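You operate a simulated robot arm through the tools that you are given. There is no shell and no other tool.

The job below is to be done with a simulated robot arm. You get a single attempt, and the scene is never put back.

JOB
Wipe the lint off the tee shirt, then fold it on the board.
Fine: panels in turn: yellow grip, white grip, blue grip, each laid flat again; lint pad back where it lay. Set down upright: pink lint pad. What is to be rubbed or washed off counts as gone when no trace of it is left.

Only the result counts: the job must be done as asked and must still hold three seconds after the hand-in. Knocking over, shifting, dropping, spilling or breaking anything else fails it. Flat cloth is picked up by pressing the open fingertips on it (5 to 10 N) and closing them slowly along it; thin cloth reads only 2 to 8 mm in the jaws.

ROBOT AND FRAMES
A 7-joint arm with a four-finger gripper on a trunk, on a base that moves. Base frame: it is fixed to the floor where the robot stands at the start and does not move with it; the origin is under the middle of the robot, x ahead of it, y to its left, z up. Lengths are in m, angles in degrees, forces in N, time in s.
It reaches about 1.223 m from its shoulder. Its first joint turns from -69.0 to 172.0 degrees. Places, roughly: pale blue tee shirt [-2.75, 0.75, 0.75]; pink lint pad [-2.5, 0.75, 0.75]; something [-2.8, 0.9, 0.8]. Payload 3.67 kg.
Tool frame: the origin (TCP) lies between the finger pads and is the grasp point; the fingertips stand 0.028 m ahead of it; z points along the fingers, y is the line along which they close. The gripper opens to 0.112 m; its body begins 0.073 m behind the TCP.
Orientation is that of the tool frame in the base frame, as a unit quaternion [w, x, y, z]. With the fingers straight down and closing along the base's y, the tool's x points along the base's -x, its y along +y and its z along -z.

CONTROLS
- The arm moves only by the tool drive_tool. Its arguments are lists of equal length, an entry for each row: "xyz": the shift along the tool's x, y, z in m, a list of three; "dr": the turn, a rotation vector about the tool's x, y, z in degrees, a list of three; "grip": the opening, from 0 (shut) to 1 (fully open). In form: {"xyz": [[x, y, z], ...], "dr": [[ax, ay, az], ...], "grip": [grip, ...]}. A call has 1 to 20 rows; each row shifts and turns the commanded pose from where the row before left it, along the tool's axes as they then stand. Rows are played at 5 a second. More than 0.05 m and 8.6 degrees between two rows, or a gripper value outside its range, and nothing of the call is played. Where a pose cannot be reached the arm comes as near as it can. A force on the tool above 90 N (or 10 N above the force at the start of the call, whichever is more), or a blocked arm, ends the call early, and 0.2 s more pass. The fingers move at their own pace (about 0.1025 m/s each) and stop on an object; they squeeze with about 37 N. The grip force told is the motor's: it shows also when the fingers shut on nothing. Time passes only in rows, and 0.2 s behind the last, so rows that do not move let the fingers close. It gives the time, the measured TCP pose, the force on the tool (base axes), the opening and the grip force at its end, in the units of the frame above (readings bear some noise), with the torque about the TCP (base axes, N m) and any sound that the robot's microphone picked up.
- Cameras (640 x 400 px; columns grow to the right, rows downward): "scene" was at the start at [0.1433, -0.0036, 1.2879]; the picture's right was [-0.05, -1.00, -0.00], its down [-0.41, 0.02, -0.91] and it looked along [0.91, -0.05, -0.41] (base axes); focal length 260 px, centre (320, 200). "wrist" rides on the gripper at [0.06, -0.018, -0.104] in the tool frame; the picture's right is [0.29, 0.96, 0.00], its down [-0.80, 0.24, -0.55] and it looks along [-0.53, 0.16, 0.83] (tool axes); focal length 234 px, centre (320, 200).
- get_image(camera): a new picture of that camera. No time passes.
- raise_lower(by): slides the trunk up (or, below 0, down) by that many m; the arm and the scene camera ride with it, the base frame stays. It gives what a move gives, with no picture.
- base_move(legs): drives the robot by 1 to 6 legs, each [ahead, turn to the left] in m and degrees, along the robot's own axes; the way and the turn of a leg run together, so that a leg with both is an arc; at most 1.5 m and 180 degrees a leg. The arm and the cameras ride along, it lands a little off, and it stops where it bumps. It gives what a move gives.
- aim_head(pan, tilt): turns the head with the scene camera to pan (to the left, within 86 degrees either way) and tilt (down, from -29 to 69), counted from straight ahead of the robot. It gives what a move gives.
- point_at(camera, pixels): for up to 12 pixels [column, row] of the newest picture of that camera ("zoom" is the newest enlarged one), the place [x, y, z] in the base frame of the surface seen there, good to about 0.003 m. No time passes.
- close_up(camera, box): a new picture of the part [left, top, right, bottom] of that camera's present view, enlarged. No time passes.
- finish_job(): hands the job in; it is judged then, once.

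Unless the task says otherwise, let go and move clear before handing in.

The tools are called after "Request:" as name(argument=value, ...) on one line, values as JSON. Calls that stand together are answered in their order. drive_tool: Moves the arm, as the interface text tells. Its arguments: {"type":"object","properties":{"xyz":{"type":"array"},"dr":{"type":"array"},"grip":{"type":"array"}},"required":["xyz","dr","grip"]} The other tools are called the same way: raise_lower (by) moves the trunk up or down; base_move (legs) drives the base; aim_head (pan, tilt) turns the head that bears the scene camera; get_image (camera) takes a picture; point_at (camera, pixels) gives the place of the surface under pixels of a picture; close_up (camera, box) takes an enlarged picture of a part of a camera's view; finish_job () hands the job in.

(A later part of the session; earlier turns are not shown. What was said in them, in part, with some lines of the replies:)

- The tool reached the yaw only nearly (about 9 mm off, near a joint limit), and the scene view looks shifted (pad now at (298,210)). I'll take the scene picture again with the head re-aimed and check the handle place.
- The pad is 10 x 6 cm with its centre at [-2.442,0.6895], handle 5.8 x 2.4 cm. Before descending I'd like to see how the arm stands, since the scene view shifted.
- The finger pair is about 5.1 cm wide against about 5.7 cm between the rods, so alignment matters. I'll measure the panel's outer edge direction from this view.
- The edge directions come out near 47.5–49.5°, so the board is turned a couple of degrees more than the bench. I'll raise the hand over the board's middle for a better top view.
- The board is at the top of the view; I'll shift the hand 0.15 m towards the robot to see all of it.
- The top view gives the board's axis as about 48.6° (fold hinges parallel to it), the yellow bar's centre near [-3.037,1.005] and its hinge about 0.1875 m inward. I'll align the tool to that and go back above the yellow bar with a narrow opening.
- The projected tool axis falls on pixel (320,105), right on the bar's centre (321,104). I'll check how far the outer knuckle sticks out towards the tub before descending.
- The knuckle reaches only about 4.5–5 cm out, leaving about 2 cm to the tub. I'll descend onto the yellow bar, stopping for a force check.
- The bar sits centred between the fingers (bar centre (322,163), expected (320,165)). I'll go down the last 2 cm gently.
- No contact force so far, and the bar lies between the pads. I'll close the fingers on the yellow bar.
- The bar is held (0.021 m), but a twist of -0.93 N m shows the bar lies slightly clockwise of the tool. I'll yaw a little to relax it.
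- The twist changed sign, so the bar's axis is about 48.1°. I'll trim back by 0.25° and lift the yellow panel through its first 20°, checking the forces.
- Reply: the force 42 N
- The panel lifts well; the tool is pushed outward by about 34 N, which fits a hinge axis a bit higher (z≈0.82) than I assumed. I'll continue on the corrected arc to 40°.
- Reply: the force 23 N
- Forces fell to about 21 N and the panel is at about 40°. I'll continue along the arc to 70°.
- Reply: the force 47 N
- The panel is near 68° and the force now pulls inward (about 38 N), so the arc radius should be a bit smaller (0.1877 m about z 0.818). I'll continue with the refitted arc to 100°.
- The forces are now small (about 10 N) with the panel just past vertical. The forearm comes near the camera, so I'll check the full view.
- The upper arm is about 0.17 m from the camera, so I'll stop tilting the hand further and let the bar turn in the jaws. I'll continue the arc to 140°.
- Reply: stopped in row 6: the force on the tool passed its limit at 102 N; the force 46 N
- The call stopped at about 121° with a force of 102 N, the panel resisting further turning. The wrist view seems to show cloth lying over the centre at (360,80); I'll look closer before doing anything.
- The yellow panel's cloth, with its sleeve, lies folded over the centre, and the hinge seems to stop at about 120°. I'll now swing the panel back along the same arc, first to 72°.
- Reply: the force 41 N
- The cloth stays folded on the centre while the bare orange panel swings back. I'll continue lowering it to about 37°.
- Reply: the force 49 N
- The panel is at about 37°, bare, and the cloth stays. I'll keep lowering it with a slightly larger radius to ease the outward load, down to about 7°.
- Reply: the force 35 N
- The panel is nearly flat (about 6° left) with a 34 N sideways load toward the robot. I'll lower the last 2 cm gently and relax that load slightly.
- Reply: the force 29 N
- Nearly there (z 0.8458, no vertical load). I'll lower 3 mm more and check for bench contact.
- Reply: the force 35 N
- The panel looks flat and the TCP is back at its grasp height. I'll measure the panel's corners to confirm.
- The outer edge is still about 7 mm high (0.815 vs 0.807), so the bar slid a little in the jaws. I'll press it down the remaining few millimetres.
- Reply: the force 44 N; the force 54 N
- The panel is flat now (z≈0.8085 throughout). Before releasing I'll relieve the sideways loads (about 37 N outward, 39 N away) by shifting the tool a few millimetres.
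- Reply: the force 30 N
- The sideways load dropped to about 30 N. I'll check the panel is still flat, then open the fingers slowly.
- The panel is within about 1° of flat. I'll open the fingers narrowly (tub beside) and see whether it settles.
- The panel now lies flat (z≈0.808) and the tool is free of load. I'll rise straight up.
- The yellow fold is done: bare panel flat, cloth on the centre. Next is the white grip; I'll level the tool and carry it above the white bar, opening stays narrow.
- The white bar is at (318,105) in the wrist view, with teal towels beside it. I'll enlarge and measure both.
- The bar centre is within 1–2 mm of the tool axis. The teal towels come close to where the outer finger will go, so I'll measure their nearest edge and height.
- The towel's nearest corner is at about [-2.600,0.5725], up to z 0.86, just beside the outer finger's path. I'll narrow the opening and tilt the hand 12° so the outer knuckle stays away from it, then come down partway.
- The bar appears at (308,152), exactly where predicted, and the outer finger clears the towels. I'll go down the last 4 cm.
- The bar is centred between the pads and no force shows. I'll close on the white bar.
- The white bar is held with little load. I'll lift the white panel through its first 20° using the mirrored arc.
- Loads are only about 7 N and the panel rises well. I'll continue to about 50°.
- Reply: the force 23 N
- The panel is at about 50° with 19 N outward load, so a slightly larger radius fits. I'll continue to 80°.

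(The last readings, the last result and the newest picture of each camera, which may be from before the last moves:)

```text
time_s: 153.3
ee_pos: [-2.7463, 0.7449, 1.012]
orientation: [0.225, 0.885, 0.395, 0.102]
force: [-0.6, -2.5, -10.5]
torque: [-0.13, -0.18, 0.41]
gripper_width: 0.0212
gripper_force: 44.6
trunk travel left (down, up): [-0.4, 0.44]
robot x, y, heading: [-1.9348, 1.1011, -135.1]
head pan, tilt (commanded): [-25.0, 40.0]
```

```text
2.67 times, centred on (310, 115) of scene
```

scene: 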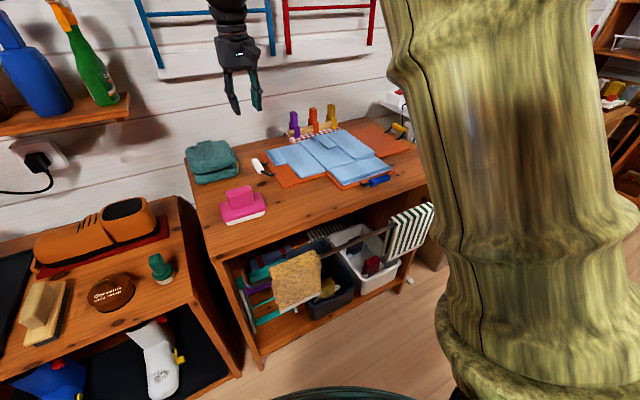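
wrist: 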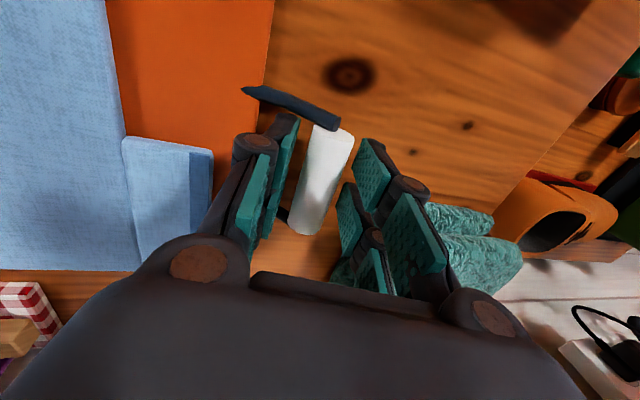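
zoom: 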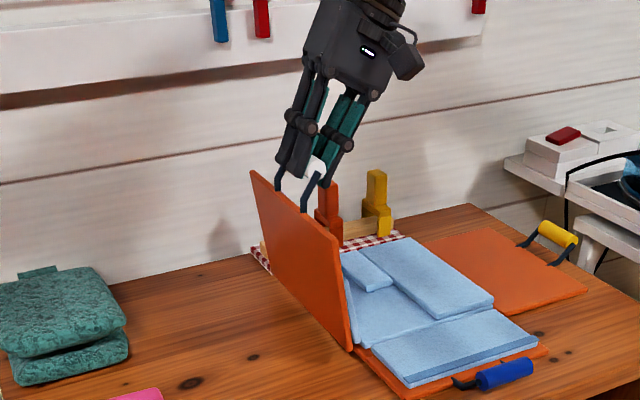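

Loads are small (about 10 N) at 80°. I'll swing on over the top to 110°.

Request:
drive_tool(xyz=[[0, -0.01462, -0.00776], [0, -0.01461, -0.00762], [0, -0.01508, -0.00662], [0, -0.01553, -0.00556], [0, -0.01586, -0.00449], [0, -0.01614, -0.0034], [0, 0, 0]], dr=[[-1.05, 0, 0], [-1.05, 0, 0], [-1.05, 0, 0], [-1.05, 0, 0], [-1.05, 0, 0], [-1.05, 0, 0], [0, 0, 0]], grip=[0, 0, 0, 0, 0, 0, 0])

Request:
close_up(camera="scene", box=[240, 40, 420, 190])

Request:
get_image(camera="wrist")

```text
time_s: 154.9
ee_pos: [-2.8175, 0.8103, 0.9972]
orientation: [0.274, 0.871, 0.388, 0.121]
force: [-3.2, -1.6, 1.0]
torque: [0.23, -0.15, 0.29]
gripper_width: 0.0214
gripper_force: 45.2
trunk travel left (down, up): [-0.4, 0.44]
robot x, y, heading: [-1.9327, 1.1015, -135.1]
head pan, tilt (commanded): [-25.0, 40.0]
```

```text
2.67 times, centred on (330, 115) of scene
```

zoom: 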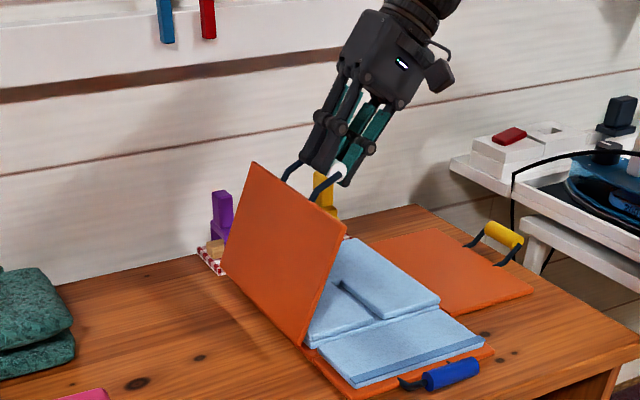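

```text
taken
```

wrist: 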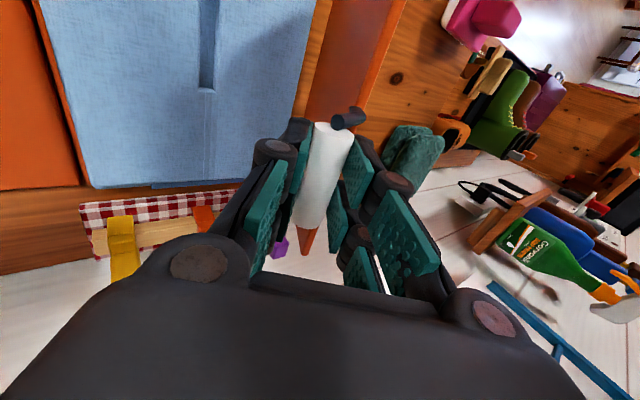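

At 110° the loads are near zero and the white panel's cloth seems to have laid itself onto the centre (notch at (210,50) in the wrist view). I'll look closer.

Request:
close_up(camera="scene", box=[300, 110, 390, 190])

Request:
close_up(camera="wrist", box=[0, 0, 420, 260])

```text
5.00 times, centred on (345, 150) of scene
```

zoom: 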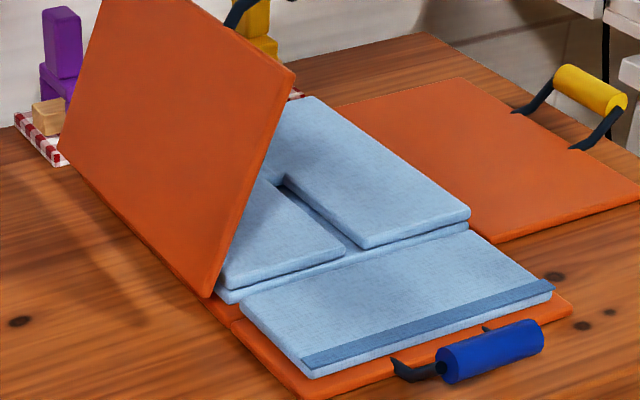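

```text
1.52 times, centred on (210, 130) of wrist
```

zoom: 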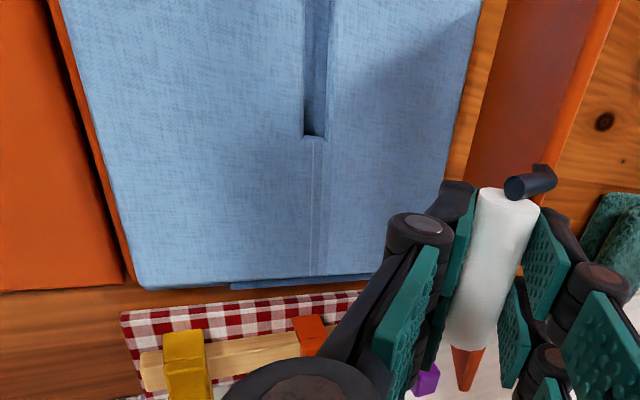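

The white cloth is folded on the centre beside the first one, and the panel's face is bare. I'll swing the white panel back, first to about 50°.

Request:
drive_tool(xyz=[[0, 0.01608, 0.0037], [0, 0.01578, 0.00478], [0, 0.01543, 0.00584], [0, 0.01496, 0.00689], [0, 0.01446, 0.00789], [0, 0.01447, 0.00803], [0, 0.01331, 0.00983], [0, 0.01261, 0.01071], [0, 0.01184, 0.01154], [0, 0.01103, 0.01231], [0, 0.01014, 0.01303], [0, 0.00922, 0.01367], [0, 0, 0]], dr=[[1.05, 0, 0], [1.05, 0, 0], [1.05, 0, 0], [1.05, 0, 0], [1.05, 0, 0], [1.05, 0, 0], [1.05, 0, 0], [1.05, 0, 0], [1.05, 0, 0], [1.05, 0, 0], [1.05, 0, 0], [1.05, 0, 0], [0, 0, 0]], grip=[0, 0, 0, 0, 0, 0, 0, 0, 0, 0, 0, 0, 0])

Request:
close_up(camera="scene", box=[200, 50, 400, 200])

```text
time_s: 157.7
ee_pos: [-2.6772, 0.6839, 0.981]
orientation: [0.178, 0.896, 0.399, 0.078]
force: [-6.5, -3.2, -3.8]
torque: [-0.5, 0.62, -0.11]
gripper_width: 0.0208
gripper_force: 44.3
trunk travel left (down, up): [-0.4, 0.44]
robot x, y, heading: [-1.9297, 1.1032, -135.0]
head pan, tilt (commanded): [-25.0, 40.0]
```

```text
2.67 times, centred on (300, 125) of scene
```

zoom: 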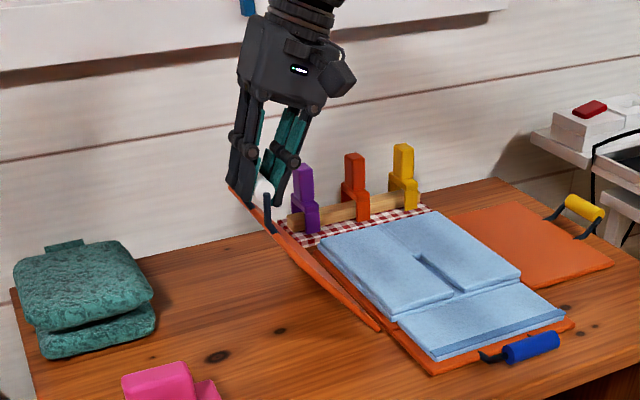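

The cloth stays and forces are under 10 N. I'll lower the white panel the rest of the way to about 5°.

Request:
drive_tool(xyz=[[0, 0.00826, 0.01428], [0, 0.00678, 0.015], [0, 0.00574, 0.01537], [0, 0.00512, 0.01556], [0, 0.00355, 0.01594], [0, 0.00244, 0.01611], [0, 0.00183, 0.01614], [0, 0.00071, 0.01622], [0, -0.00041, 0.01622], [0, 0, 0]], dr=[[1.05, 0, 0], [1.05, 0, 0], [1.05, 0, 0], [1.05, 0, 0], [1.05, 0, 0], [1.05, 0, 0], [1.05, 0, 0], [1.05, 0, 0], [1.05, 0, 0], [0, 0, 0]], grip=[0, 0, 0, 0, 0, 0, 0, 0, 0, 0])

Request:
close_up(camera="scene", box=[200, 70, 360, 200])

```text
time_s: 159.9
ee_pos: [-2.6206, 0.6331, 0.8587]
orientation: [0.102, 0.908, 0.404, 0.045]
force: [4.9, 8.2, -2.3]
torque: [0.78, -0.75, 0.51]
gripper_width: 0.0205
gripper_force: 45.2
trunk travel left (down, up): [-0.4, 0.44]
robot x, y, heading: [-1.9312, 1.0991, -135.0]
head pan, tilt (commanded): [-25.0, 40.0]
```

```text
3.08 times, centred on (280, 135) of scene
```

zoom: 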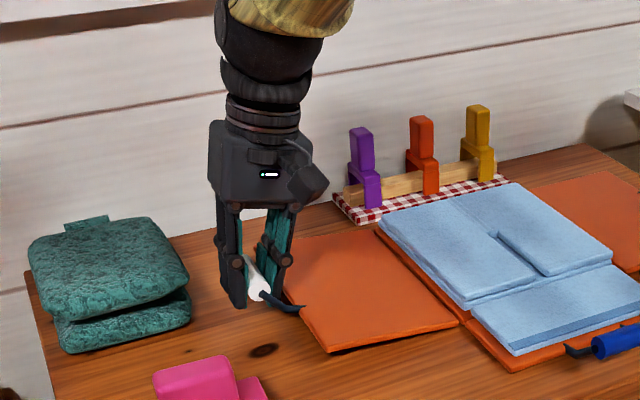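

Only about 5° remains and loads are small. I'll lower to the starting height and check for contact and flatness.

Request:
drive_tool(xyz=[[0, -0.0007, 0.008], [0, -0.0008, 0.0081], [0, 0, 0]], dr=[[0.5, 0, 0], [0.55, 0, 0], [0, 0, 0]], grip=[0, 0, 0])

Request:
close_up(camera="scene", box=[240, 120, 340, 190])

Request:
point_at(camera="zoom", pixels=[[200, 180], [200, 240], [250, 290], [300, 180], [380, 260], [230, 200], [300, 250]])

```text
time_s: 160.7
ee_pos: [-2.6181, 0.6319, 0.8436]
orientation: [0.094, 0.909, 0.405, 0.041]
force: [8.6, 7.4, 0.7]
torque: [0.02, 0.17, 0.21]
gripper_width: 0.0209
gripper_force: 44.4
trunk travel left (down, up): [-0.4, 0.44]
robot x, y, heading: [-1.9335, 1.1045, -134.9]
head pan, tilt (commanded): [-25.0, 40.0]
```

```text
5.71 times, centred on (290, 155) of scene
```

zoom: 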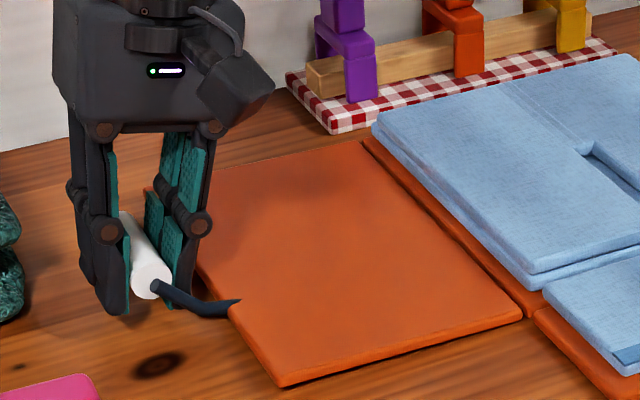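

```text
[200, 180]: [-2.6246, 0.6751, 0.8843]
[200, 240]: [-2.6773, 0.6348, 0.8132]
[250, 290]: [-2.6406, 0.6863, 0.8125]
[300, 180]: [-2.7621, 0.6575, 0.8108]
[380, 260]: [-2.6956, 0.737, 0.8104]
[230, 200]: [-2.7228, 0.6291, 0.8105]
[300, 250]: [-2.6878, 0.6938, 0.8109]
```

The panel is practically flat (0.811–0.813). I'll release with a small opening and let it settle.

Request:
drive_tool(xyz=[[0, 0, 0], [0, 0, 0], [0, 0, 0], [0, 0, 0], [0, 0, 0]], dr=[[0, 0, 0], [0, 0, 0], [0, 0, 0], [0, 0, 0], [0, 0, 0]], grip=[0.22, 0.26, 0.3, 0.32, 0.32])

Request:
close_up(camera="scene", box=[240, 120, 340, 190])

Request:
point_at(camera="zoom", pixels=[[200, 180], [200, 240], [250, 290], [300, 180], [380, 260], [230, 200], [300, 250]])

Request:
get_image(camera="wrist")

```text
time_s: 161.9
ee_pos: [-2.6202, 0.6314, 0.843]
orientation: [0.094, 0.908, 0.406, 0.041]
force: [0.9, 0.0, -0.4]
torque: [-0.01, -0.02, -0.03]
gripper_width: 0.0356
gripper_force: 0.0
trunk travel left (down, up): [-0.4, 0.44]
robot x, y, heading: [-1.9329, 1.0986, -134.9]
head pan, tilt (commanded): [-25.0, 40.0]
```

```text
5.71 times, centred on (290, 155) of scene
```

zoom: 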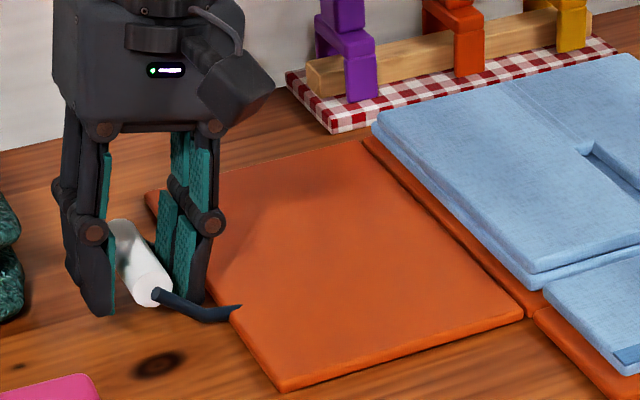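

```text
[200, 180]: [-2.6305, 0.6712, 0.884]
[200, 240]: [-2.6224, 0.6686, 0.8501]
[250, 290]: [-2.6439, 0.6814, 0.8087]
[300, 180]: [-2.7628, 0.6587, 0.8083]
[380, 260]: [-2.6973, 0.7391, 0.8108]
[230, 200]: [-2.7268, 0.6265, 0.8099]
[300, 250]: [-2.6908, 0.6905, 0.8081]
```

```text
taken
```

wrist: 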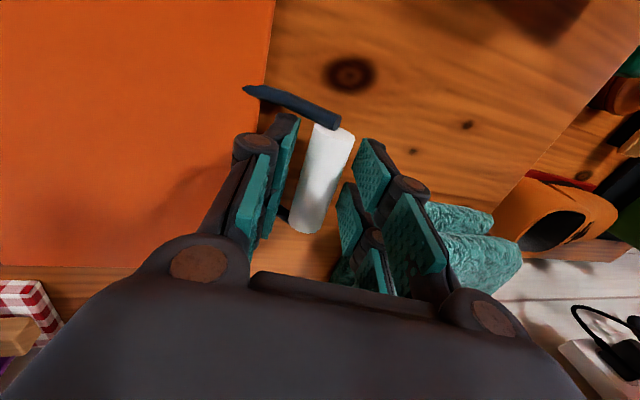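

The white panel is flat (z≈0.808) and released. I'll rise clear and level the tool.

Request:
drive_tool(xyz=[[0, 0.0042, -0.0196], [0, 0.0083, -0.0391], [0, 0.0083, -0.0391], [0, 0.0083, -0.0391], [0, 0.0083, -0.0391], [0, 0.0042, -0.0196], [0, 0, 0], [0, 0, 0], [0, 0, 0]], dr=[[0, 0, 0], [0, 0, 0], [0, 0, 0], [0, 0, 0], [0, 0, 0], [0, 0, 0], [6, 0, 0], [6, 0, 0], [0, 0, 0]], grip=[0.32, 0.32, 0.32, 0.32, 0.5, 0.8, 1, 1, 1])

Request:
drive_tool(xyz=[[0.035, -0.03, 0], [0.035, -0.03, 0], [0.035, -0.03, 0], [0.035, -0.03, 0], [0.035, -0.03, 0], [0.035, -0.03, 0], [0.033, -0.03, 0], [0, -0.035, 0], [0, -0.035, 0], [0, 0, 0]], dr=[[0, 0, 0], [0, 0, 0], [0, 0, 0], [0, 0, 0], [0, 0, 0], [0, 0, 0], [0, 0, 0], [0, 0, 0], [0, 0, 0], [0, 0, 0]], grip=[1, 1, 1, 1, 1, 1, 1, 1, 1, 1])

Request:
get_image(camera="wrist")

Request:
get_image(camera="scene")

```text
time_s: 163.9
ee_pos: [-2.6188, 0.6315, 1.0419]
orientation: [-0.002, 0.913, 0.407, -0.001]
force: [-0.8, 0.6, -0.4]
torque: [-0.05, -0.02, -0.02]
gripper_width: 0.112
gripper_force: 0.0
trunk travel left (down, up): [-0.4, 0.44]
robot x, y, heading: [-1.9318, 1.1001, -135.1]
head pan, tilt (commanded): [-25.0, 40.0]
```

```text
time_s: 166.1
ee_pos: [-2.6644, 0.9981, 1.0423]
orientation: [-0.001, 0.914, 0.406, -0.002]
force: [0.6, -0.5, -0.3]
torque: [0.04, -0.01, 0.01]
gripper_width: 0.1122
gripper_force: 0.0
trunk travel left (down, up): [-0.4, 0.44]
robot x, y, heading: [-1.9311, 1.1012, -135.3]
head pan, tilt (commanded): [-25.0, 40.0]
```

```text
taken
```

wrist: 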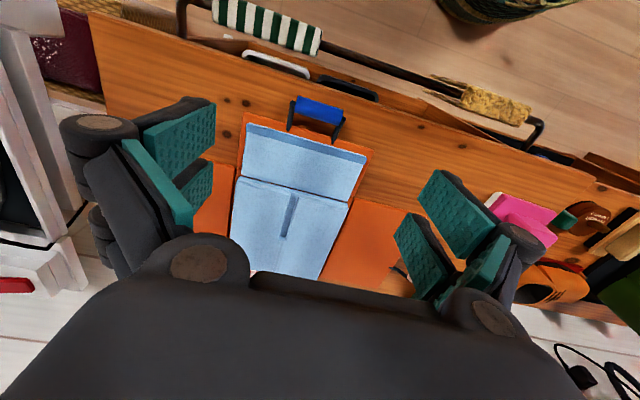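

```text
taken
```

scene: 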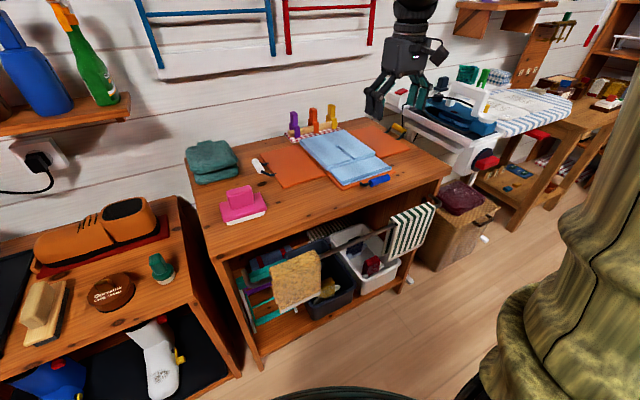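

Both side panels are flat and bare, and the shirt's sides lie folded. Next the blue grip at (318,110) in the wrist view; I'll measure it and its hinge.

Request:
close_up(camera="wrist", box=[220, 60, 420, 220])

Request:
point_at(camera="zoom", pixels=[[240, 100], [320, 120], [280, 110], [215, 110], [345, 135], [110, 290], [360, 355], [240, 325], [100, 145], [425, 235], [290, 205], [130, 285]])

```text
2.50 times, centred on (320, 140) of wrist
```

zoom: 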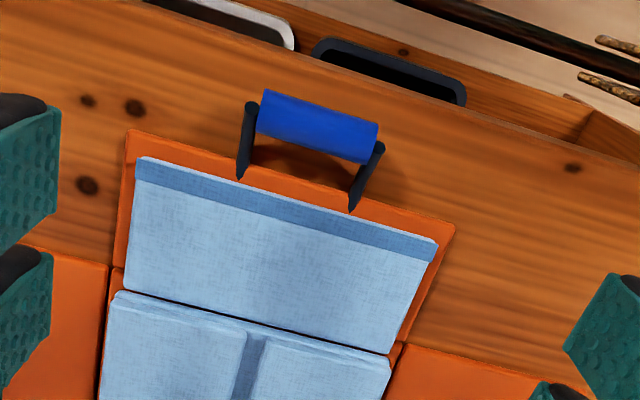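

```text
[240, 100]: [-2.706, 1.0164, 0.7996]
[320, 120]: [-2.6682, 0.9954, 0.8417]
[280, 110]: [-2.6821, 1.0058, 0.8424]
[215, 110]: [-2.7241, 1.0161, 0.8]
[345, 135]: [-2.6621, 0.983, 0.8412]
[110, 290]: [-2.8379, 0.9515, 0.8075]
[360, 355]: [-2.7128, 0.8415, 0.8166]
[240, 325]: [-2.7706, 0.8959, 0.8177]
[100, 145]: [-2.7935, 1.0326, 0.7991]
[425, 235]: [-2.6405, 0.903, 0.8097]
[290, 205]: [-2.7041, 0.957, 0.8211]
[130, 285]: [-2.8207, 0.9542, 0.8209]
```

The blue bar's centre is about n=-1.045, t=2.650 in board axes, hinge near n=-1.183 (radius ≈0.139). I'll yaw the hand by -90° so the fingers close across this bar.

Request:
drive_tool(xyz=[[0, 0, 0], [0, 0, 0], [0, 0, 0], [0, 0, 0], [0, 0, 0], [0, 0, 0], [0, 0, 0], [0, 0, 0], [0, 0, 0], [0, 0, 0], [0, 0, 0], [0, 0, 0], [0, 0, 0]], dr=[[0, 0, -8.195], [0, 0, -8.195], [0, 0, -8.195], [0, 0, -8.195], [0, 0, -8.195], [0, 0, -8.195], [0, 0, -8.195], [0, 0, -8.195], [0, 0, -8.195], [0, 0, -8.195], [0, 0, -8.195], [0, 0, 0], [0, 0, 0]], grip=[1, 1, 1, 1, 1, 1, 0.8, 0.6, 0.5, 0.4, 0.4, 0.4, 0.4])

Request:
get_image(camera="wrist")

Request:
get_image(camera="scene")

```text
time_s: 168.9
ee_pos: [-2.6628, 1.0001, 1.0418]
orientation: [-0.002, 0.357, 0.934, 0.0]
force: [0.1, -0.1, 0.1]
torque: [-0.03, 0.01, 0.0]
gripper_width: 0.0448
gripper_force: 0.1
trunk travel left (down, up): [-0.4, 0.44]
robot x, y, heading: [-1.9332, 1.0995, -135.0]
head pan, tilt (commanded): [-25.0, 40.0]
```

```text
taken
```

wrist: 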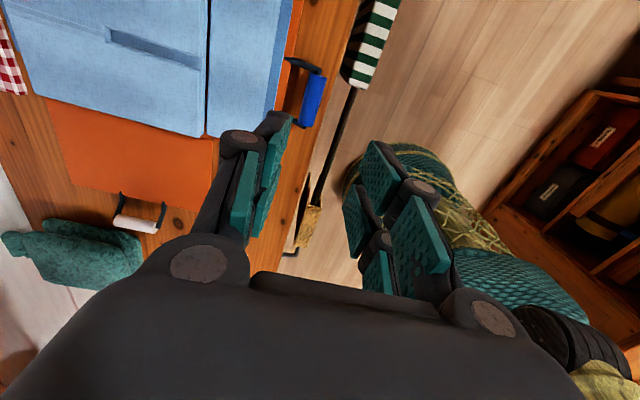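

```text
taken
```

scene: 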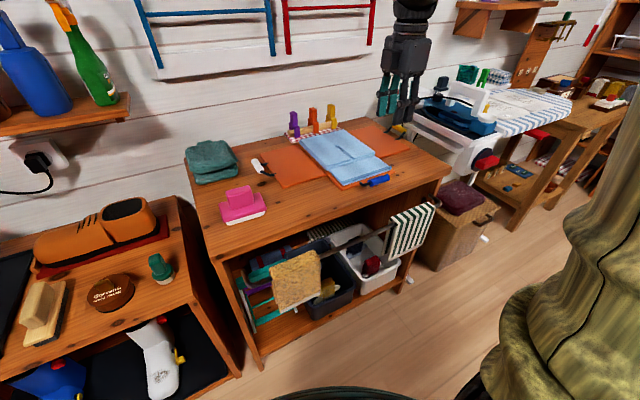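

The blue bar shows at (312,100). I'll enlarge to align precisely.

Request:
close_up(camera="wrist", box=[220, 30, 420, 160])

Request:
point_at(camera="zoom", pixels=[[315, 150], [300, 200], [283, 280], [297, 220], [310, 215], [285, 215], [360, 200], [430, 120]])

```text
3.08 times, centred on (320, 95) of wrist
```

zoom: 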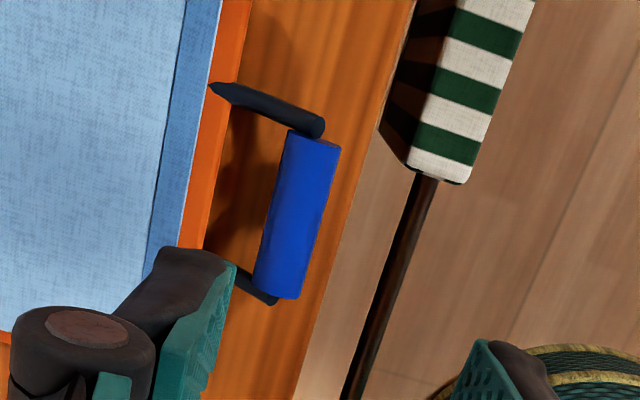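

```text
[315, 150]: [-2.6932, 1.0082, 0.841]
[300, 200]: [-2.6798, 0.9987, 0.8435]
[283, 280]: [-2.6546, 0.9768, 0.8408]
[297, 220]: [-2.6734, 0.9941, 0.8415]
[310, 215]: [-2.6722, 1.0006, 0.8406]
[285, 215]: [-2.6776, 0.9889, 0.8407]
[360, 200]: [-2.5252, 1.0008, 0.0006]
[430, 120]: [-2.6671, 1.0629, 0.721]
```

The bar centre lies 11.7 mm further from the robot and 2 mm to the right of the tool axis. I'll correct that, tilt the hand 10° and come partway down.

Request:
drive_tool(xyz=[[0, 0, 0], [0, 0, 0], [0.0005, 0.00365, 0.03222], [0.0005, 0.00365, 0.03222], [0.0005, 0.00365, 0.03222], [0.0005, 0.00365, 0.03222], [0.0005, 0.00365, 0.03222], [0, 0, 0]], dr=[[5, 0, 0], [5, 0, 0], [0, 0, 0], [0, 0, 0], [0, 0, 0], [0, 0, 0], [0, 0, 0], [0, 0, 0]], grip=[0.36, 0.36, 0.36, 0.36, 0.36, 0.36, 0.36, 0.36])

Request:
get_image(camera="wrist")

Request:
close_up(camera="scene", box=[310, 80, 450, 210])

```text
time_s: 170.7
ee_pos: [-2.6727, 0.9936, 0.8809]
orientation: [-0.032, 0.355, 0.931, -0.081]
force: [0.5, 0.7, 0.4]
torque: [-0.04, 0.02, -0.01]
gripper_width: 0.0401
gripper_force: 0.1
trunk travel left (down, up): [-0.4, 0.44]
robot x, y, heading: [-1.9325, 1.1012, -135.1]
head pan, tilt (commanded): [-25.0, 40.0]
```

```text
taken
```

wrist: 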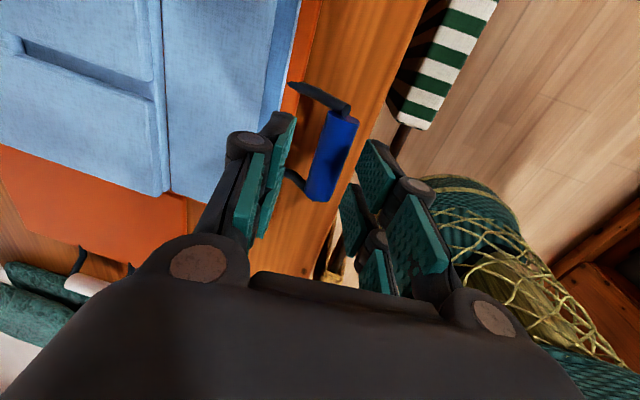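

```text
3.08 times, centred on (380, 145) of scene
```

zoom: 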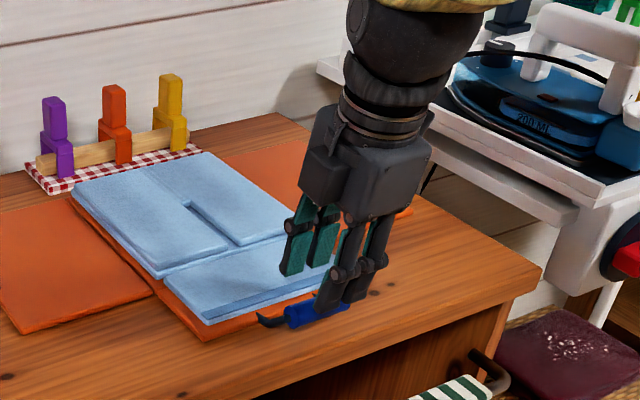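

The bar appears at (331,157), as predicted (329,157). I'll go down the last 4 cm.

Request:
drive_tool(xyz=[[0, 0.0027, 0.0154], [0, 0.002, 0.0115], [0, 0.0014, 0.0077], [0, 0.0007, 0.0038], [0, 0, 0]], dr=[[0, 0, 0], [0, 0, 0], [0, 0, 0], [0, 0, 0], [0, 0, 0]], grip=[0.36, 0.36, 0.36, 0.36, 0.36])

Request:
get_image(camera="wrist")

Request:
close_up(camera="scene", box=[310, 80, 450, 210])

```text
time_s: 171.9
ee_pos: [-2.6737, 0.9956, 0.8404]
orientation: [-0.034, 0.356, 0.93, -0.082]
force: [0.4, -0.6, -0.2]
torque: [0.01, 0.02, -0.03]
gripper_width: 0.0403
gripper_force: 0.1
trunk travel left (down, up): [-0.4, 0.44]
robot x, y, heading: [-1.9334, 1.099, -135.1]
head pan, tilt (commanded): [-25.0, 40.0]
```

```text
taken
```

wrist: 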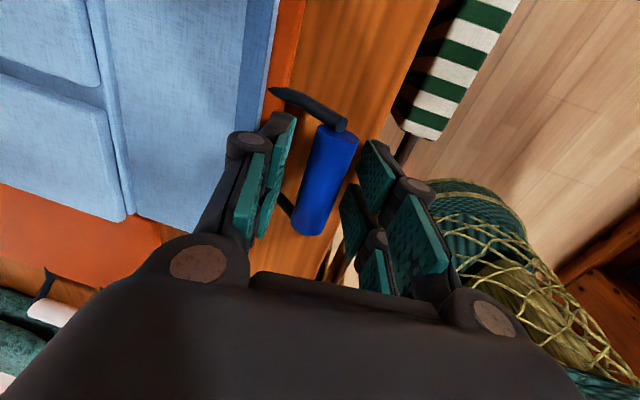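

```text
3.08 times, centred on (380, 145) of scene
```

zoom: 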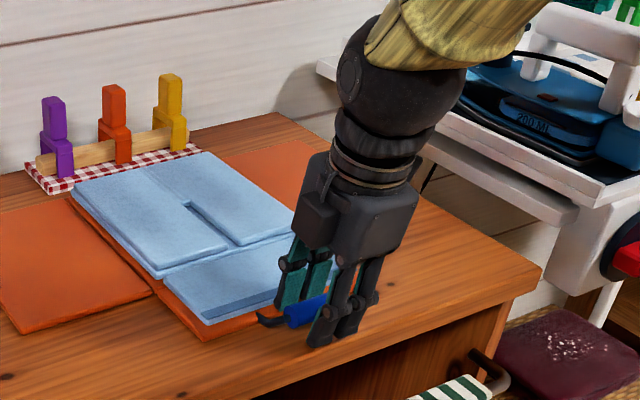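

The blue bar lies between the pads with no load. I'll close on it.

Request:
drive_tool(xyz=[[0, 0, 0], [0, 0, 0], [0, 0, 0], [0, 0, 0], [0, 0, 0]], dr=[[0, 0, 0], [0, 0, 0], [0, 0, 0], [0, 0, 0], [0, 0, 0]], grip=[0.28, 0.2, 0.1, 0, 0])

```text
time_s: 173.1
ee_pos: [-2.6725, 0.9946, 0.8418]
orientation: [-0.032, 0.355, 0.931, -0.081]
force: [10.4, 12.5, -1.3]
torque: [0.2, -0.4, -0.27]
gripper_width: 0.021
gripper_force: 45.3
trunk travel left (down, up): [-0.4, 0.44]
robot x, y, heading: [-1.9336, 1.1046, -135.2]
head pan, tilt (commanded): [-25.0, 40.0]
```

Held, with 16 N pulling toward the robot; I'll relieve it with a 2 mm shift.

Request:
drive_tool(xyz=[[0, 0.0018, -0.0003], [0, 0, 0]], dr=[[0, 0, 0], [0, 0, 0]], grip=[0, 0])

```text
time_s: 173.7
ee_pos: [-2.6724, 0.9936, 0.842]
orientation: [-0.033, 0.356, 0.93, -0.083]
force: [3.7, -2.1, -1.4]
torque: [-0.48, -0.68, -0.1]
gripper_width: 0.0208
gripper_force: 44.7
trunk travel left (down, up): [-0.4, 0.44]
robot x, y, heading: [-1.9313, 1.1025, -135.2]
head pan, tilt (commanded): [-25.0, 40.0]
```

The bar is held with negligible load. I'll lift the blue panel through the first 20°.

Request:
drive_tool(xyz=[[0, -0.00393, -0.01106], [0, -0.00464, -0.01079], [0, -0.00535, -0.01046], [0, -0.00602, -0.01011], [0, 0, 0]], dr=[[-1.2, 0, 0], [-1.2, 0, 0], [-1.2, 0, 0], [-1.2, 0, 0], [0, 0, 0]], grip=[0, 0, 0, 0, 0])

Request:
close_up(camera="scene", box=[290, 80, 430, 210])

```text
time_s: 174.9
ee_pos: [-2.6801, 0.9851, 0.8869]
orientation: [-0.018, 0.356, 0.933, -0.042]
force: [-1.8, -2.5, -2.4]
torque: [0.1, 0.04, -0.22]
gripper_width: 0.021
gripper_force: 45.5
trunk travel left (down, up): [-0.4, 0.44]
robot x, y, heading: [-1.9286, 1.1019, -135.1]
head pan, tilt (commanded): [-25.0, 40.0]
```

```text
3.08 times, centred on (360, 145) of scene
```

zoom: 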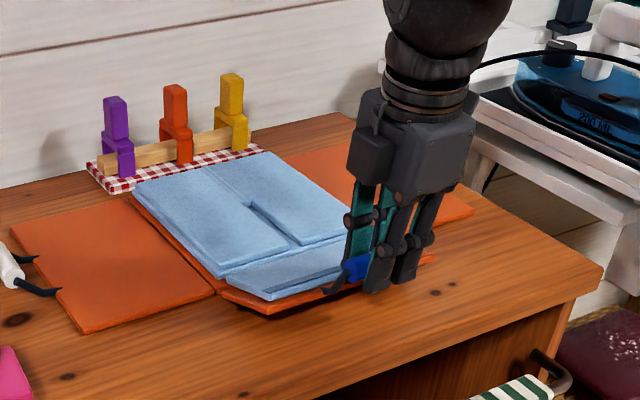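

Loads are only about 4 N. I'll continue to 50°.

Request:
drive_tool(xyz=[[0, -0.0067, -0.00969], [0, -0.00731, -0.00924], [0, -0.00792, -0.00875], [0, -0.00848, -0.00823], [0, -0.009, -0.00766], [0, -0.00949, -0.00705], [0, 0, 0]], dr=[[-1.2, 0, 0], [-1.2, 0, 0], [-1.2, 0, 0], [-1.2, 0, 0], [-1.2, 0, 0], [-1.2, 0, 0], [0, 0, 0]], grip=[0, 0, 0, 0, 0, 0, 0])

Request:
close_up(camera="scene", box=[290, 60, 430, 200])

```text
time_s: 176.5
ee_pos: [-2.7111, 0.9507, 0.9389]
orientation: [0.004, 0.357, 0.934, 0.015]
force: [1.3, 3.7, 2.5]
torque: [-0.08, -0.19, -0.18]
gripper_width: 0.0212
gripper_force: 46.0
trunk travel left (down, up): [-0.4, 0.44]
robot x, y, heading: [-1.9298, 1.1035, -135.1]
head pan, tilt (commanded): [-25.0, 40.0]
```

```text
2.86 times, centred on (360, 130) of scene
```

zoom: 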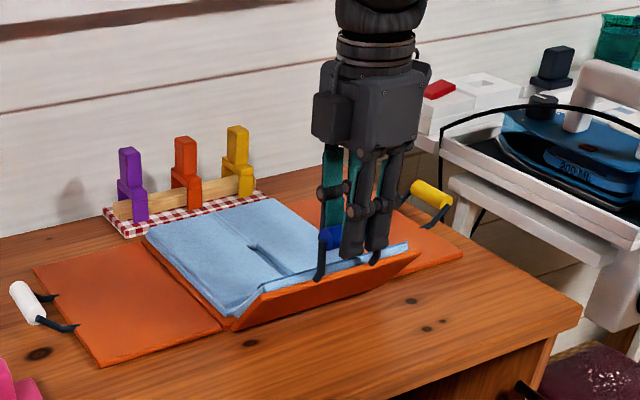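

Loads stay near 5 N. I'll continue to 90°.

Request:
drive_tool(xyz=[[0, -0.00994, -0.00642], [0, -0.01035, -0.00578], [0, -0.0107, -0.00508], [0, -0.01101, -0.00439], [0, -0.01129, -0.00364], [0, -0.01151, -0.00291], [0, -0.01167, -0.00216], [0, -0.01178, -0.00139], [0, 0, 0]], dr=[[-1.2, 0, 0], [-1.2, 0, 0], [-1.2, 0, 0], [-1.2, 0, 0], [-1.2, 0, 0], [-1.2, 0, 0], [-1.2, 0, 0], [-1.2, 0, 0], [0, 0, 0]], grip=[0, 0, 0, 0, 0, 0, 0, 0, 0])

Request:
close_up(camera="scene", box=[270, 50, 430, 200])

Request:
get_image(camera="wrist")

```text
time_s: 178.5
ee_pos: [-2.7731, 0.8818, 0.961]
orientation: [0.035, 0.356, 0.929, 0.095]
force: [7.0, -2.8, -6.2]
torque: [-0.04, -0.23, -0.13]
gripper_width: 0.0211
gripper_force: 44.4
trunk travel left (down, up): [-0.4, 0.44]
robot x, y, heading: [-1.932, 1.1028, -135.2]
head pan, tilt (commanded): [-25.0, 40.0]
```

```text
2.67 times, centred on (350, 125) of scene
```

zoom: 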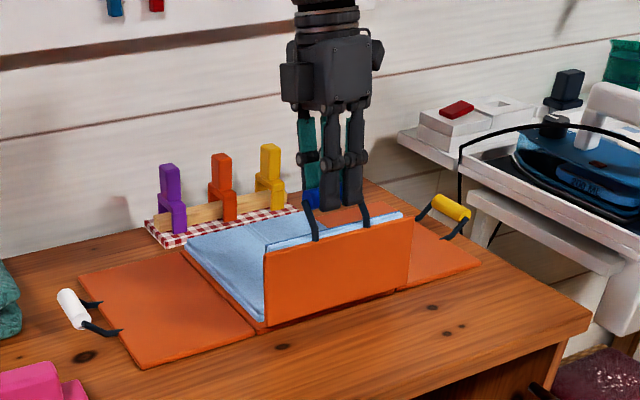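

```text
taken
```

wrist: 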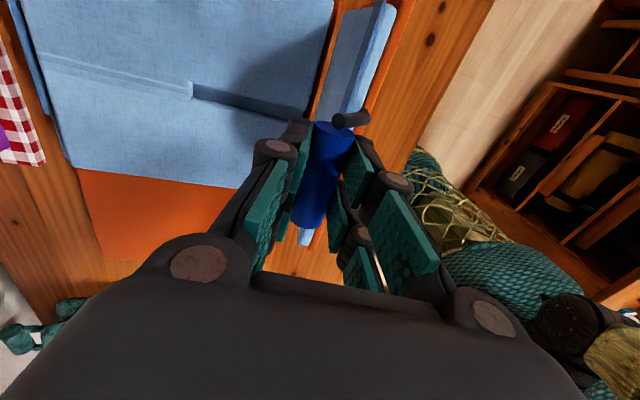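

The panel stands upright with small loads. I'll tip it on to 110°.

Request:
drive_tool(xyz=[[0, -0.01187, -0.00061], [0, -0.01187, 0.00015], [0, -0.01183, 0.00093], [0, -0.01176, 0.0017], [0, 0, 0]], dr=[[-1.2, 0, 0], [-1.2, 0, 0], [-1.2, 0, 0], [-1.2, 0, 0], [0, 0, 0]], grip=[0, 0, 0, 0, 0])

Request:
close_up(camera="scene", box=[270, 50, 430, 200])

Request:
get_image(camera="wrist")

```text
time_s: 179.7
ee_pos: [-2.8024, 0.849, 0.9476]
orientation: [0.05, 0.353, 0.924, 0.134]
force: [3.3, 5.1, -10.7]
torque: [0.18, 0.1, -0.09]
gripper_width: 0.0213
gripper_force: 44.7
trunk travel left (down, up): [-0.4, 0.44]
robot x, y, heading: [-1.9307, 1.0999, -135.1]
head pan, tilt (commanded): [-25.0, 40.0]
```

```text
2.67 times, centred on (350, 125) of scene
```

zoom: 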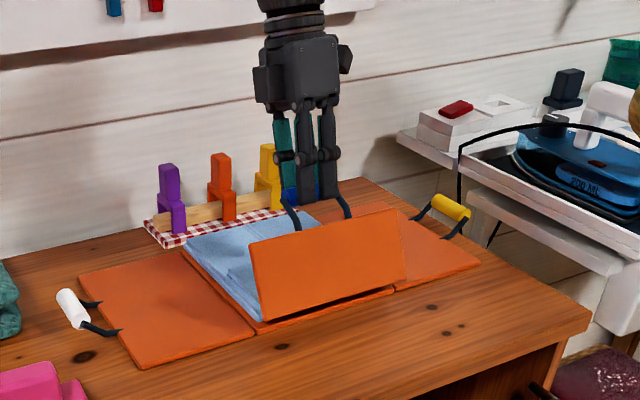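

```text
taken
```

wrist: 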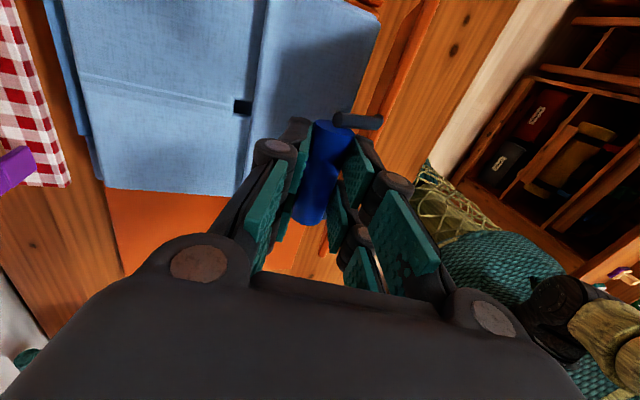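

The hem cloth appears to have folded onto the centre (piece at (310,60)). I'll zoom to confirm.

Request:
close_up(camera="wrist", box=[20, 0, 440, 250])

Request:
close_up(camera="scene", box=[320, 115, 430, 185])

```text
1.52 times, centred on (230, 125) of wrist
```

zoom: 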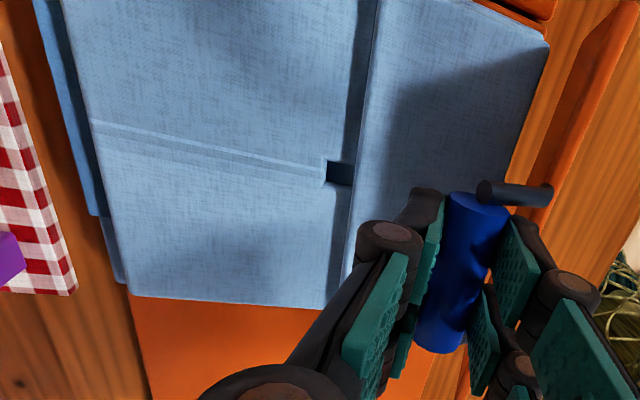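

```text
5.71 times, centred on (375, 150) of scene
```

zoom: 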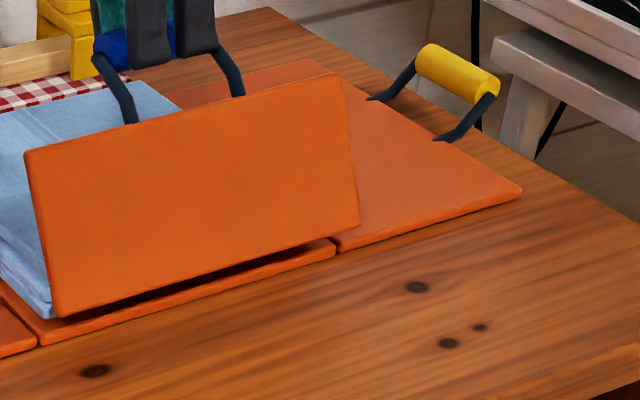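

The hem cloth is folded over and the blue panel's face is bare. I'll swing it back, first to 50°.

Request:
drive_tool(xyz=[[0, 0.01179, -0.00145], [0, 0.01184, -0.00068], [0, 0.01187, 0.0001], [0, 0.01186, 0.00086], [0, 0.01175, 0.00164], [0, 0.01163, 0.00241], [0, 0.01144, 0.00315], [0, 0.01121, 0.00388], [0, 0.01092, 0.00462], [0, 0.01059, 0.0053], [0, 0.01023, 0.00599], [0, 0.00981, 0.00663], [0, 0, 0]], dr=[[1.2, 0, 0], [1.2, 0, 0], [1.2, 0, 0], [1.2, 0, 0], [1.2, 0, 0], [1.2, 0, 0], [1.2, 0, 0], [1.2, 0, 0], [1.2, 0, 0], [1.2, 0, 0], [1.2, 0, 0], [1.2, 0, 0], [0, 0, 0]], grip=[0, 0, 0, 0, 0, 0, 0, 0, 0, 0, 0, 0, 0])

Request:
close_up(camera="scene", box=[270, 50, 430, 200])

```text
time_s: 182.5
ee_pos: [-2.7117, 0.9498, 0.9388]
orientation: [0.006, 0.357, 0.934, 0.017]
force: [0.8, 8.5, 8.6]
torque: [-0.02, -0.29, -0.09]
gripper_width: 0.0211
gripper_force: 44.8
trunk travel left (down, up): [-0.4, 0.44]
robot x, y, heading: [-1.9341, 1.1034, -135.3]
head pan, tilt (commanded): [-25.0, 40.0]
```

```text
2.67 times, centred on (350, 125) of scene
```

zoom: 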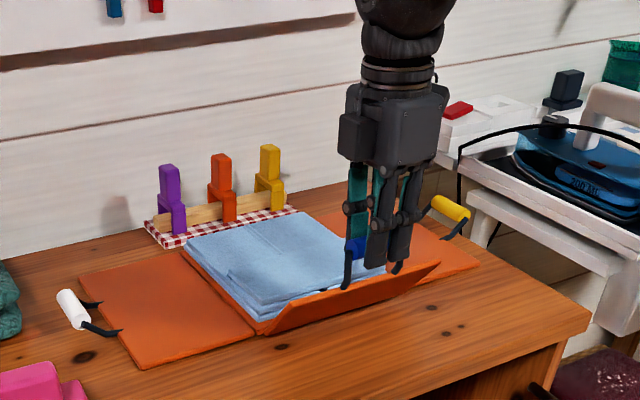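

The cloth stays folded and the loads are about 12 N. I'll lower the blue panel to about 5°.

Request:
drive_tool(xyz=[[0, 0.00934, 0.00725], [0, 0.00884, 0.00784], [0, 0.00831, 0.0084], [0, 0.00773, 0.00892], [0, 0.00712, 0.00939], [0, 0.00649, 0.00983], [0, 0.00581, 0.01024], [0, 0.00513, 0.01057], [0, 0.00442, 0.01088], [0, 0, 0]], dr=[[1.2, 0, 0], [1.2, 0, 0], [1.2, 0, 0], [1.2, 0, 0], [1.2, 0, 0], [1.2, 0, 0], [1.2, 0, 0], [1.2, 0, 0], [1.2, 0, 0], [0, 0, 0]], grip=[0, 0, 0, 0, 0, 0, 0, 0, 0, 0])

Request:
close_up(camera="scene", box=[290, 80, 430, 210])

```text
time_s: 184.7
ee_pos: [-2.6731, 0.9935, 0.8542]
orientation: [-0.029, 0.355, 0.932, -0.072]
force: [2.6, -21.8, -1.4]
torque: [-0.63, -0.2, -0.17]
gripper_width: 0.0211
gripper_force: 45.4
trunk travel left (down, up): [-0.4, 0.44]
robot x, y, heading: [-1.9332, 1.1042, -135.4]
head pan, tilt (commanded): [-25.0, 40.0]
```

```text
3.08 times, centred on (360, 145) of scene
```

zoom: 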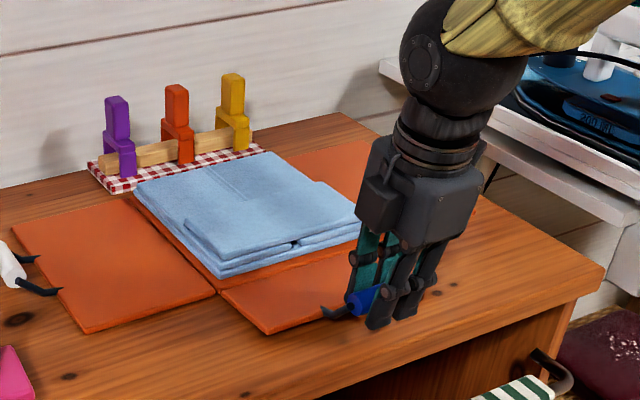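

Almost flat. I'll lower the last centimetre and check.

Request:
drive_tool(xyz=[[0, 0.0018, 0.0056], [0, 0.0018, 0.0055], [0, 0, 0]], dr=[[0.6, 0, 0], [0.6, 0, 0], [0, 0, 0]], grip=[0, 0, 0])

Request:
close_up(camera="scene", box=[320, 130, 420, 200])

Request:
point_at(camera="zoom", pixels=[[130, 260], [190, 310], [230, 250], [280, 240], [220, 300], [320, 230], [160, 250], [250, 280]])

```text
time_s: 185.5
ee_pos: [-2.6721, 0.9938, 0.8405]
orientation: [-0.033, 0.355, 0.931, -0.081]
force: [-1.6, -14.7, 0.9]
torque: [-0.22, 0.29, -0.35]
gripper_width: 0.0211
gripper_force: 44.9
trunk travel left (down, up): [-0.4, 0.44]
robot x, y, heading: [-1.9333, 1.1005, -135.3]
head pan, tilt (commanded): [-25.0, 40.0]
```

```text
5.71 times, centred on (370, 165) of scene
```

zoom: 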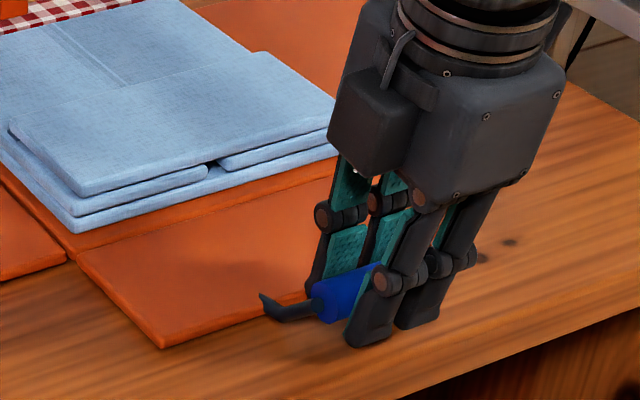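

```text
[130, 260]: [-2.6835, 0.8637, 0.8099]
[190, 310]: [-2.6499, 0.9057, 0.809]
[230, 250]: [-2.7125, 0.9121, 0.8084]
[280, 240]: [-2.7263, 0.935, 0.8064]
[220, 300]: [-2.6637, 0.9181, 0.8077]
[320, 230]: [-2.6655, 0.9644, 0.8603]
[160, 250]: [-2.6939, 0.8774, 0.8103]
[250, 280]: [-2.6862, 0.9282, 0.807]
```

The blue panel lies flat (z≈0.807–0.810). I'll release it with a modest opening.

Request:
drive_tool(xyz=[[0, 0, 0], [0, 0, 0], [0, 0, 0], [0, 0, 0], [0, 0, 0]], dr=[[0, 0, 0], [0, 0, 0], [0, 0, 0], [0, 0, 0], [0, 0, 0]], grip=[0.22, 0.27, 0.32, 0.36, 0.36])

Request:
get_image(camera="wrist")

```text
time_s: 186.7
ee_pos: [-2.6726, 0.9953, 0.842]
orientation: [-0.033, 0.356, 0.93, -0.081]
force: [-0.4, -0.2, -0.2]
torque: [0.0, 0.0, 0.01]
gripper_width: 0.0401
gripper_force: 0.1
trunk travel left (down, up): [-0.4, 0.44]
robot x, y, heading: [-1.931, 1.1031, -135.2]
head pan, tilt (commanded): [-25.0, 40.0]
```

```text
taken
```

wrist: 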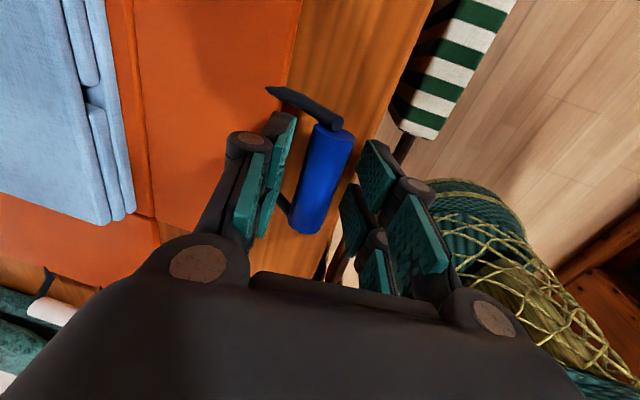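

Released without load. I'll rise straight up and move back to look over everything.

Request:
drive_tool(xyz=[[0, -0.00347, -0.0197], [0, -0.00694, -0.0394], [0, -0.00694, -0.0394], [0, -0.00694, -0.0394], [0, -0.00694, -0.0394], [0, -0.00347, -0.0197], [0, 0, 0], [0, 0, 0], [0, 0, 0]], dr=[[0, 0, 0], [0, 0, 0], [0, 0, 0], [0, 0, 0], [0, 0, 0], [0, 0, 0], [-5, 0, 0], [-5, 0, 0], [0, 0, 0]], grip=[0.36, 0.36, 0.36, 0.36, 0.36, 0.5, 0.5, 0.5, 0.5])

Request:
get_image(camera="scene")

Request:
close_up(camera="scene", box=[180, 90, 430, 240])

```text
time_s: 188.7
ee_pos: [-2.671, 0.9954, 1.0417]
orientation: [-0.002, 0.357, 0.934, -0.001]
force: [-1.2, 0.8, 0.2]
torque: [-0.01, 0.02, 0.02]
gripper_width: 0.056
gripper_force: 0.0
trunk travel left (down, up): [-0.4, 0.44]
robot x, y, heading: [-1.9327, 1.102, -135.3]
head pan, tilt (commanded): [-25.0, 40.0]
```

```text
taken
```

scene: 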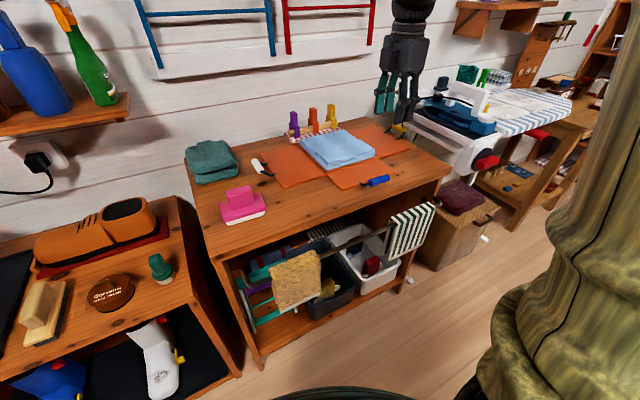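

```text
2.56 times, centred on (305, 165) of scene
```

zoom: 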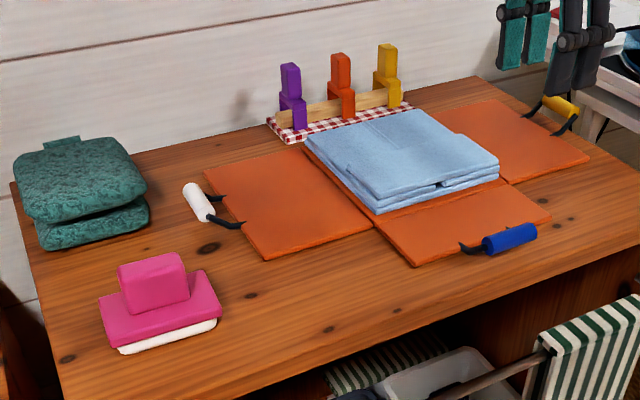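

All three panels lie flat, the shirt is a neat folded stack and the pad stands at its place. I'll verify panel heights and the pad's position once more.

Request:
point_at(camera="zoom", pixels=[[220, 180], [265, 250], [350, 220], [500, 110], [575, 160], [520, 175], [420, 260], [535, 215], [400, 225], [400, 150], [150, 270], [160, 315]])

Request:
close_up(camera="scene", box=[290, 95, 420, 195])

```text
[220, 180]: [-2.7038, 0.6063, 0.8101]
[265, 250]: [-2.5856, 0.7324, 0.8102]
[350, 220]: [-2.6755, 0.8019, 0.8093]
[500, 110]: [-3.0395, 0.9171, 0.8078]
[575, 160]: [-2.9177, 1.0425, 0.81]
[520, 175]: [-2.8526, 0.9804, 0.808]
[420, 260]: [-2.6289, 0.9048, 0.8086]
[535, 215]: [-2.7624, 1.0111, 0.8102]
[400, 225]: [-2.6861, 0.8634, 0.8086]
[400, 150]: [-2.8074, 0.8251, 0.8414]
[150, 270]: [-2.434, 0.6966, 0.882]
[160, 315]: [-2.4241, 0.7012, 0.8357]
```

```text
4.00 times, centred on (355, 145) of scene
```

zoom: 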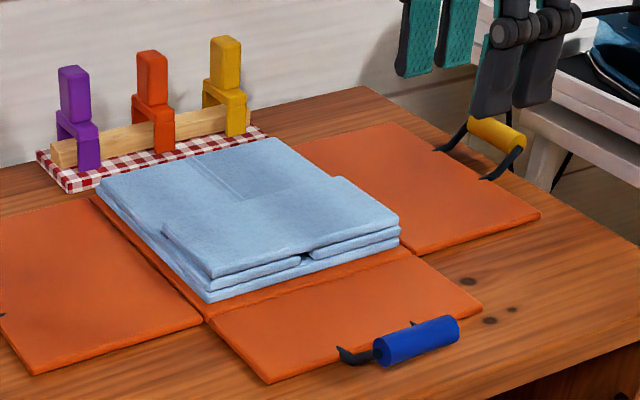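

All panels are flat at z 0.808–0.810, the folded stack rests on the centre, the lint is gone and the pad stands where it lay. I'll draw the hand a little further clear and then hand in.

Request:
drive_tool(xyz=[[0, 0.03, -0.02], [0, 0.03, -0.02], [0, 0.03, 0], [0, 0, 0], [0, 0, 0]], dr=[[0, 0, 0], [0, 0, 0], [0, 0, 0], [0, 0, 0], [0, 0, 0]], grip=[0.5, 0.5, 0.5, 0.5, 0.5])

Request:
get_image(camera="scene")

```text
time_s: 189.9
ee_pos: [-2.6126, 1.0661, 1.0776]
orientation: [0.005, 0.357, 0.934, -0.002]
force: [0.4, -0.4, -0.7]
torque: [0.0, -0.02, -0.02]
gripper_width: 0.0558
gripper_force: 0.0
trunk travel left (down, up): [-0.4, 0.44]
robot x, y, heading: [-1.9332, 1.1012, -135.4]
head pan, tilt (commanded): [-25.0, 40.0]
```

```text
taken
```

scene: 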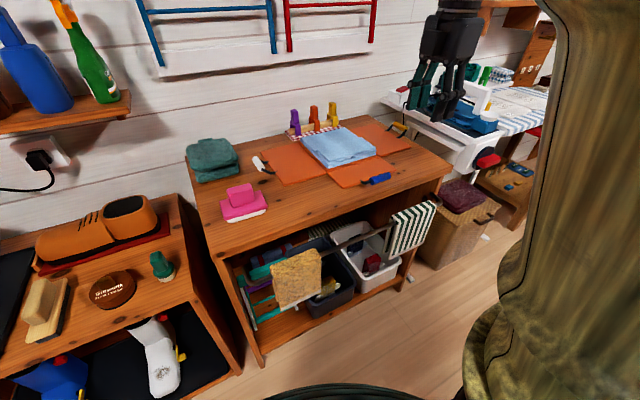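

The final view shows the folded shirt on the board at (340,147), all three panels flat, the pink pad at (243,203), and the hand clear of everything. I'm handing the job in.

Request:
finish_job()

```text
The job is handed in.
```

I wiped the lint off the tee shirt, folded it on the board, and handed the job in. I don't have the judge's verdict, only what I saw and measured myself.

- **Lint:** no specks showed on the centre panel in the enlarged view after wiping.
- **Folding:** I turned the yellow, white and blue panels in that order. The cloth stayed folded on the centre each time. All three panels read flat at about 0.808 to 0.810 m, the same as at the start.
- **Lint pad:** it stands upright within about 4 mm of where it lay.
- **Yellow panel:** it would not turn past about 120 degrees, and the tool briefly read 102 N there before the move stopped. The cloth had already folded by then. I turned the other two only to about 110 degrees, which was enough.

Early on, the arm pressed against the robot's own head. I backed it off and moved the base along the bench before going on. I saw nothing else knocked or shifted, though I didn't check every object in the room.
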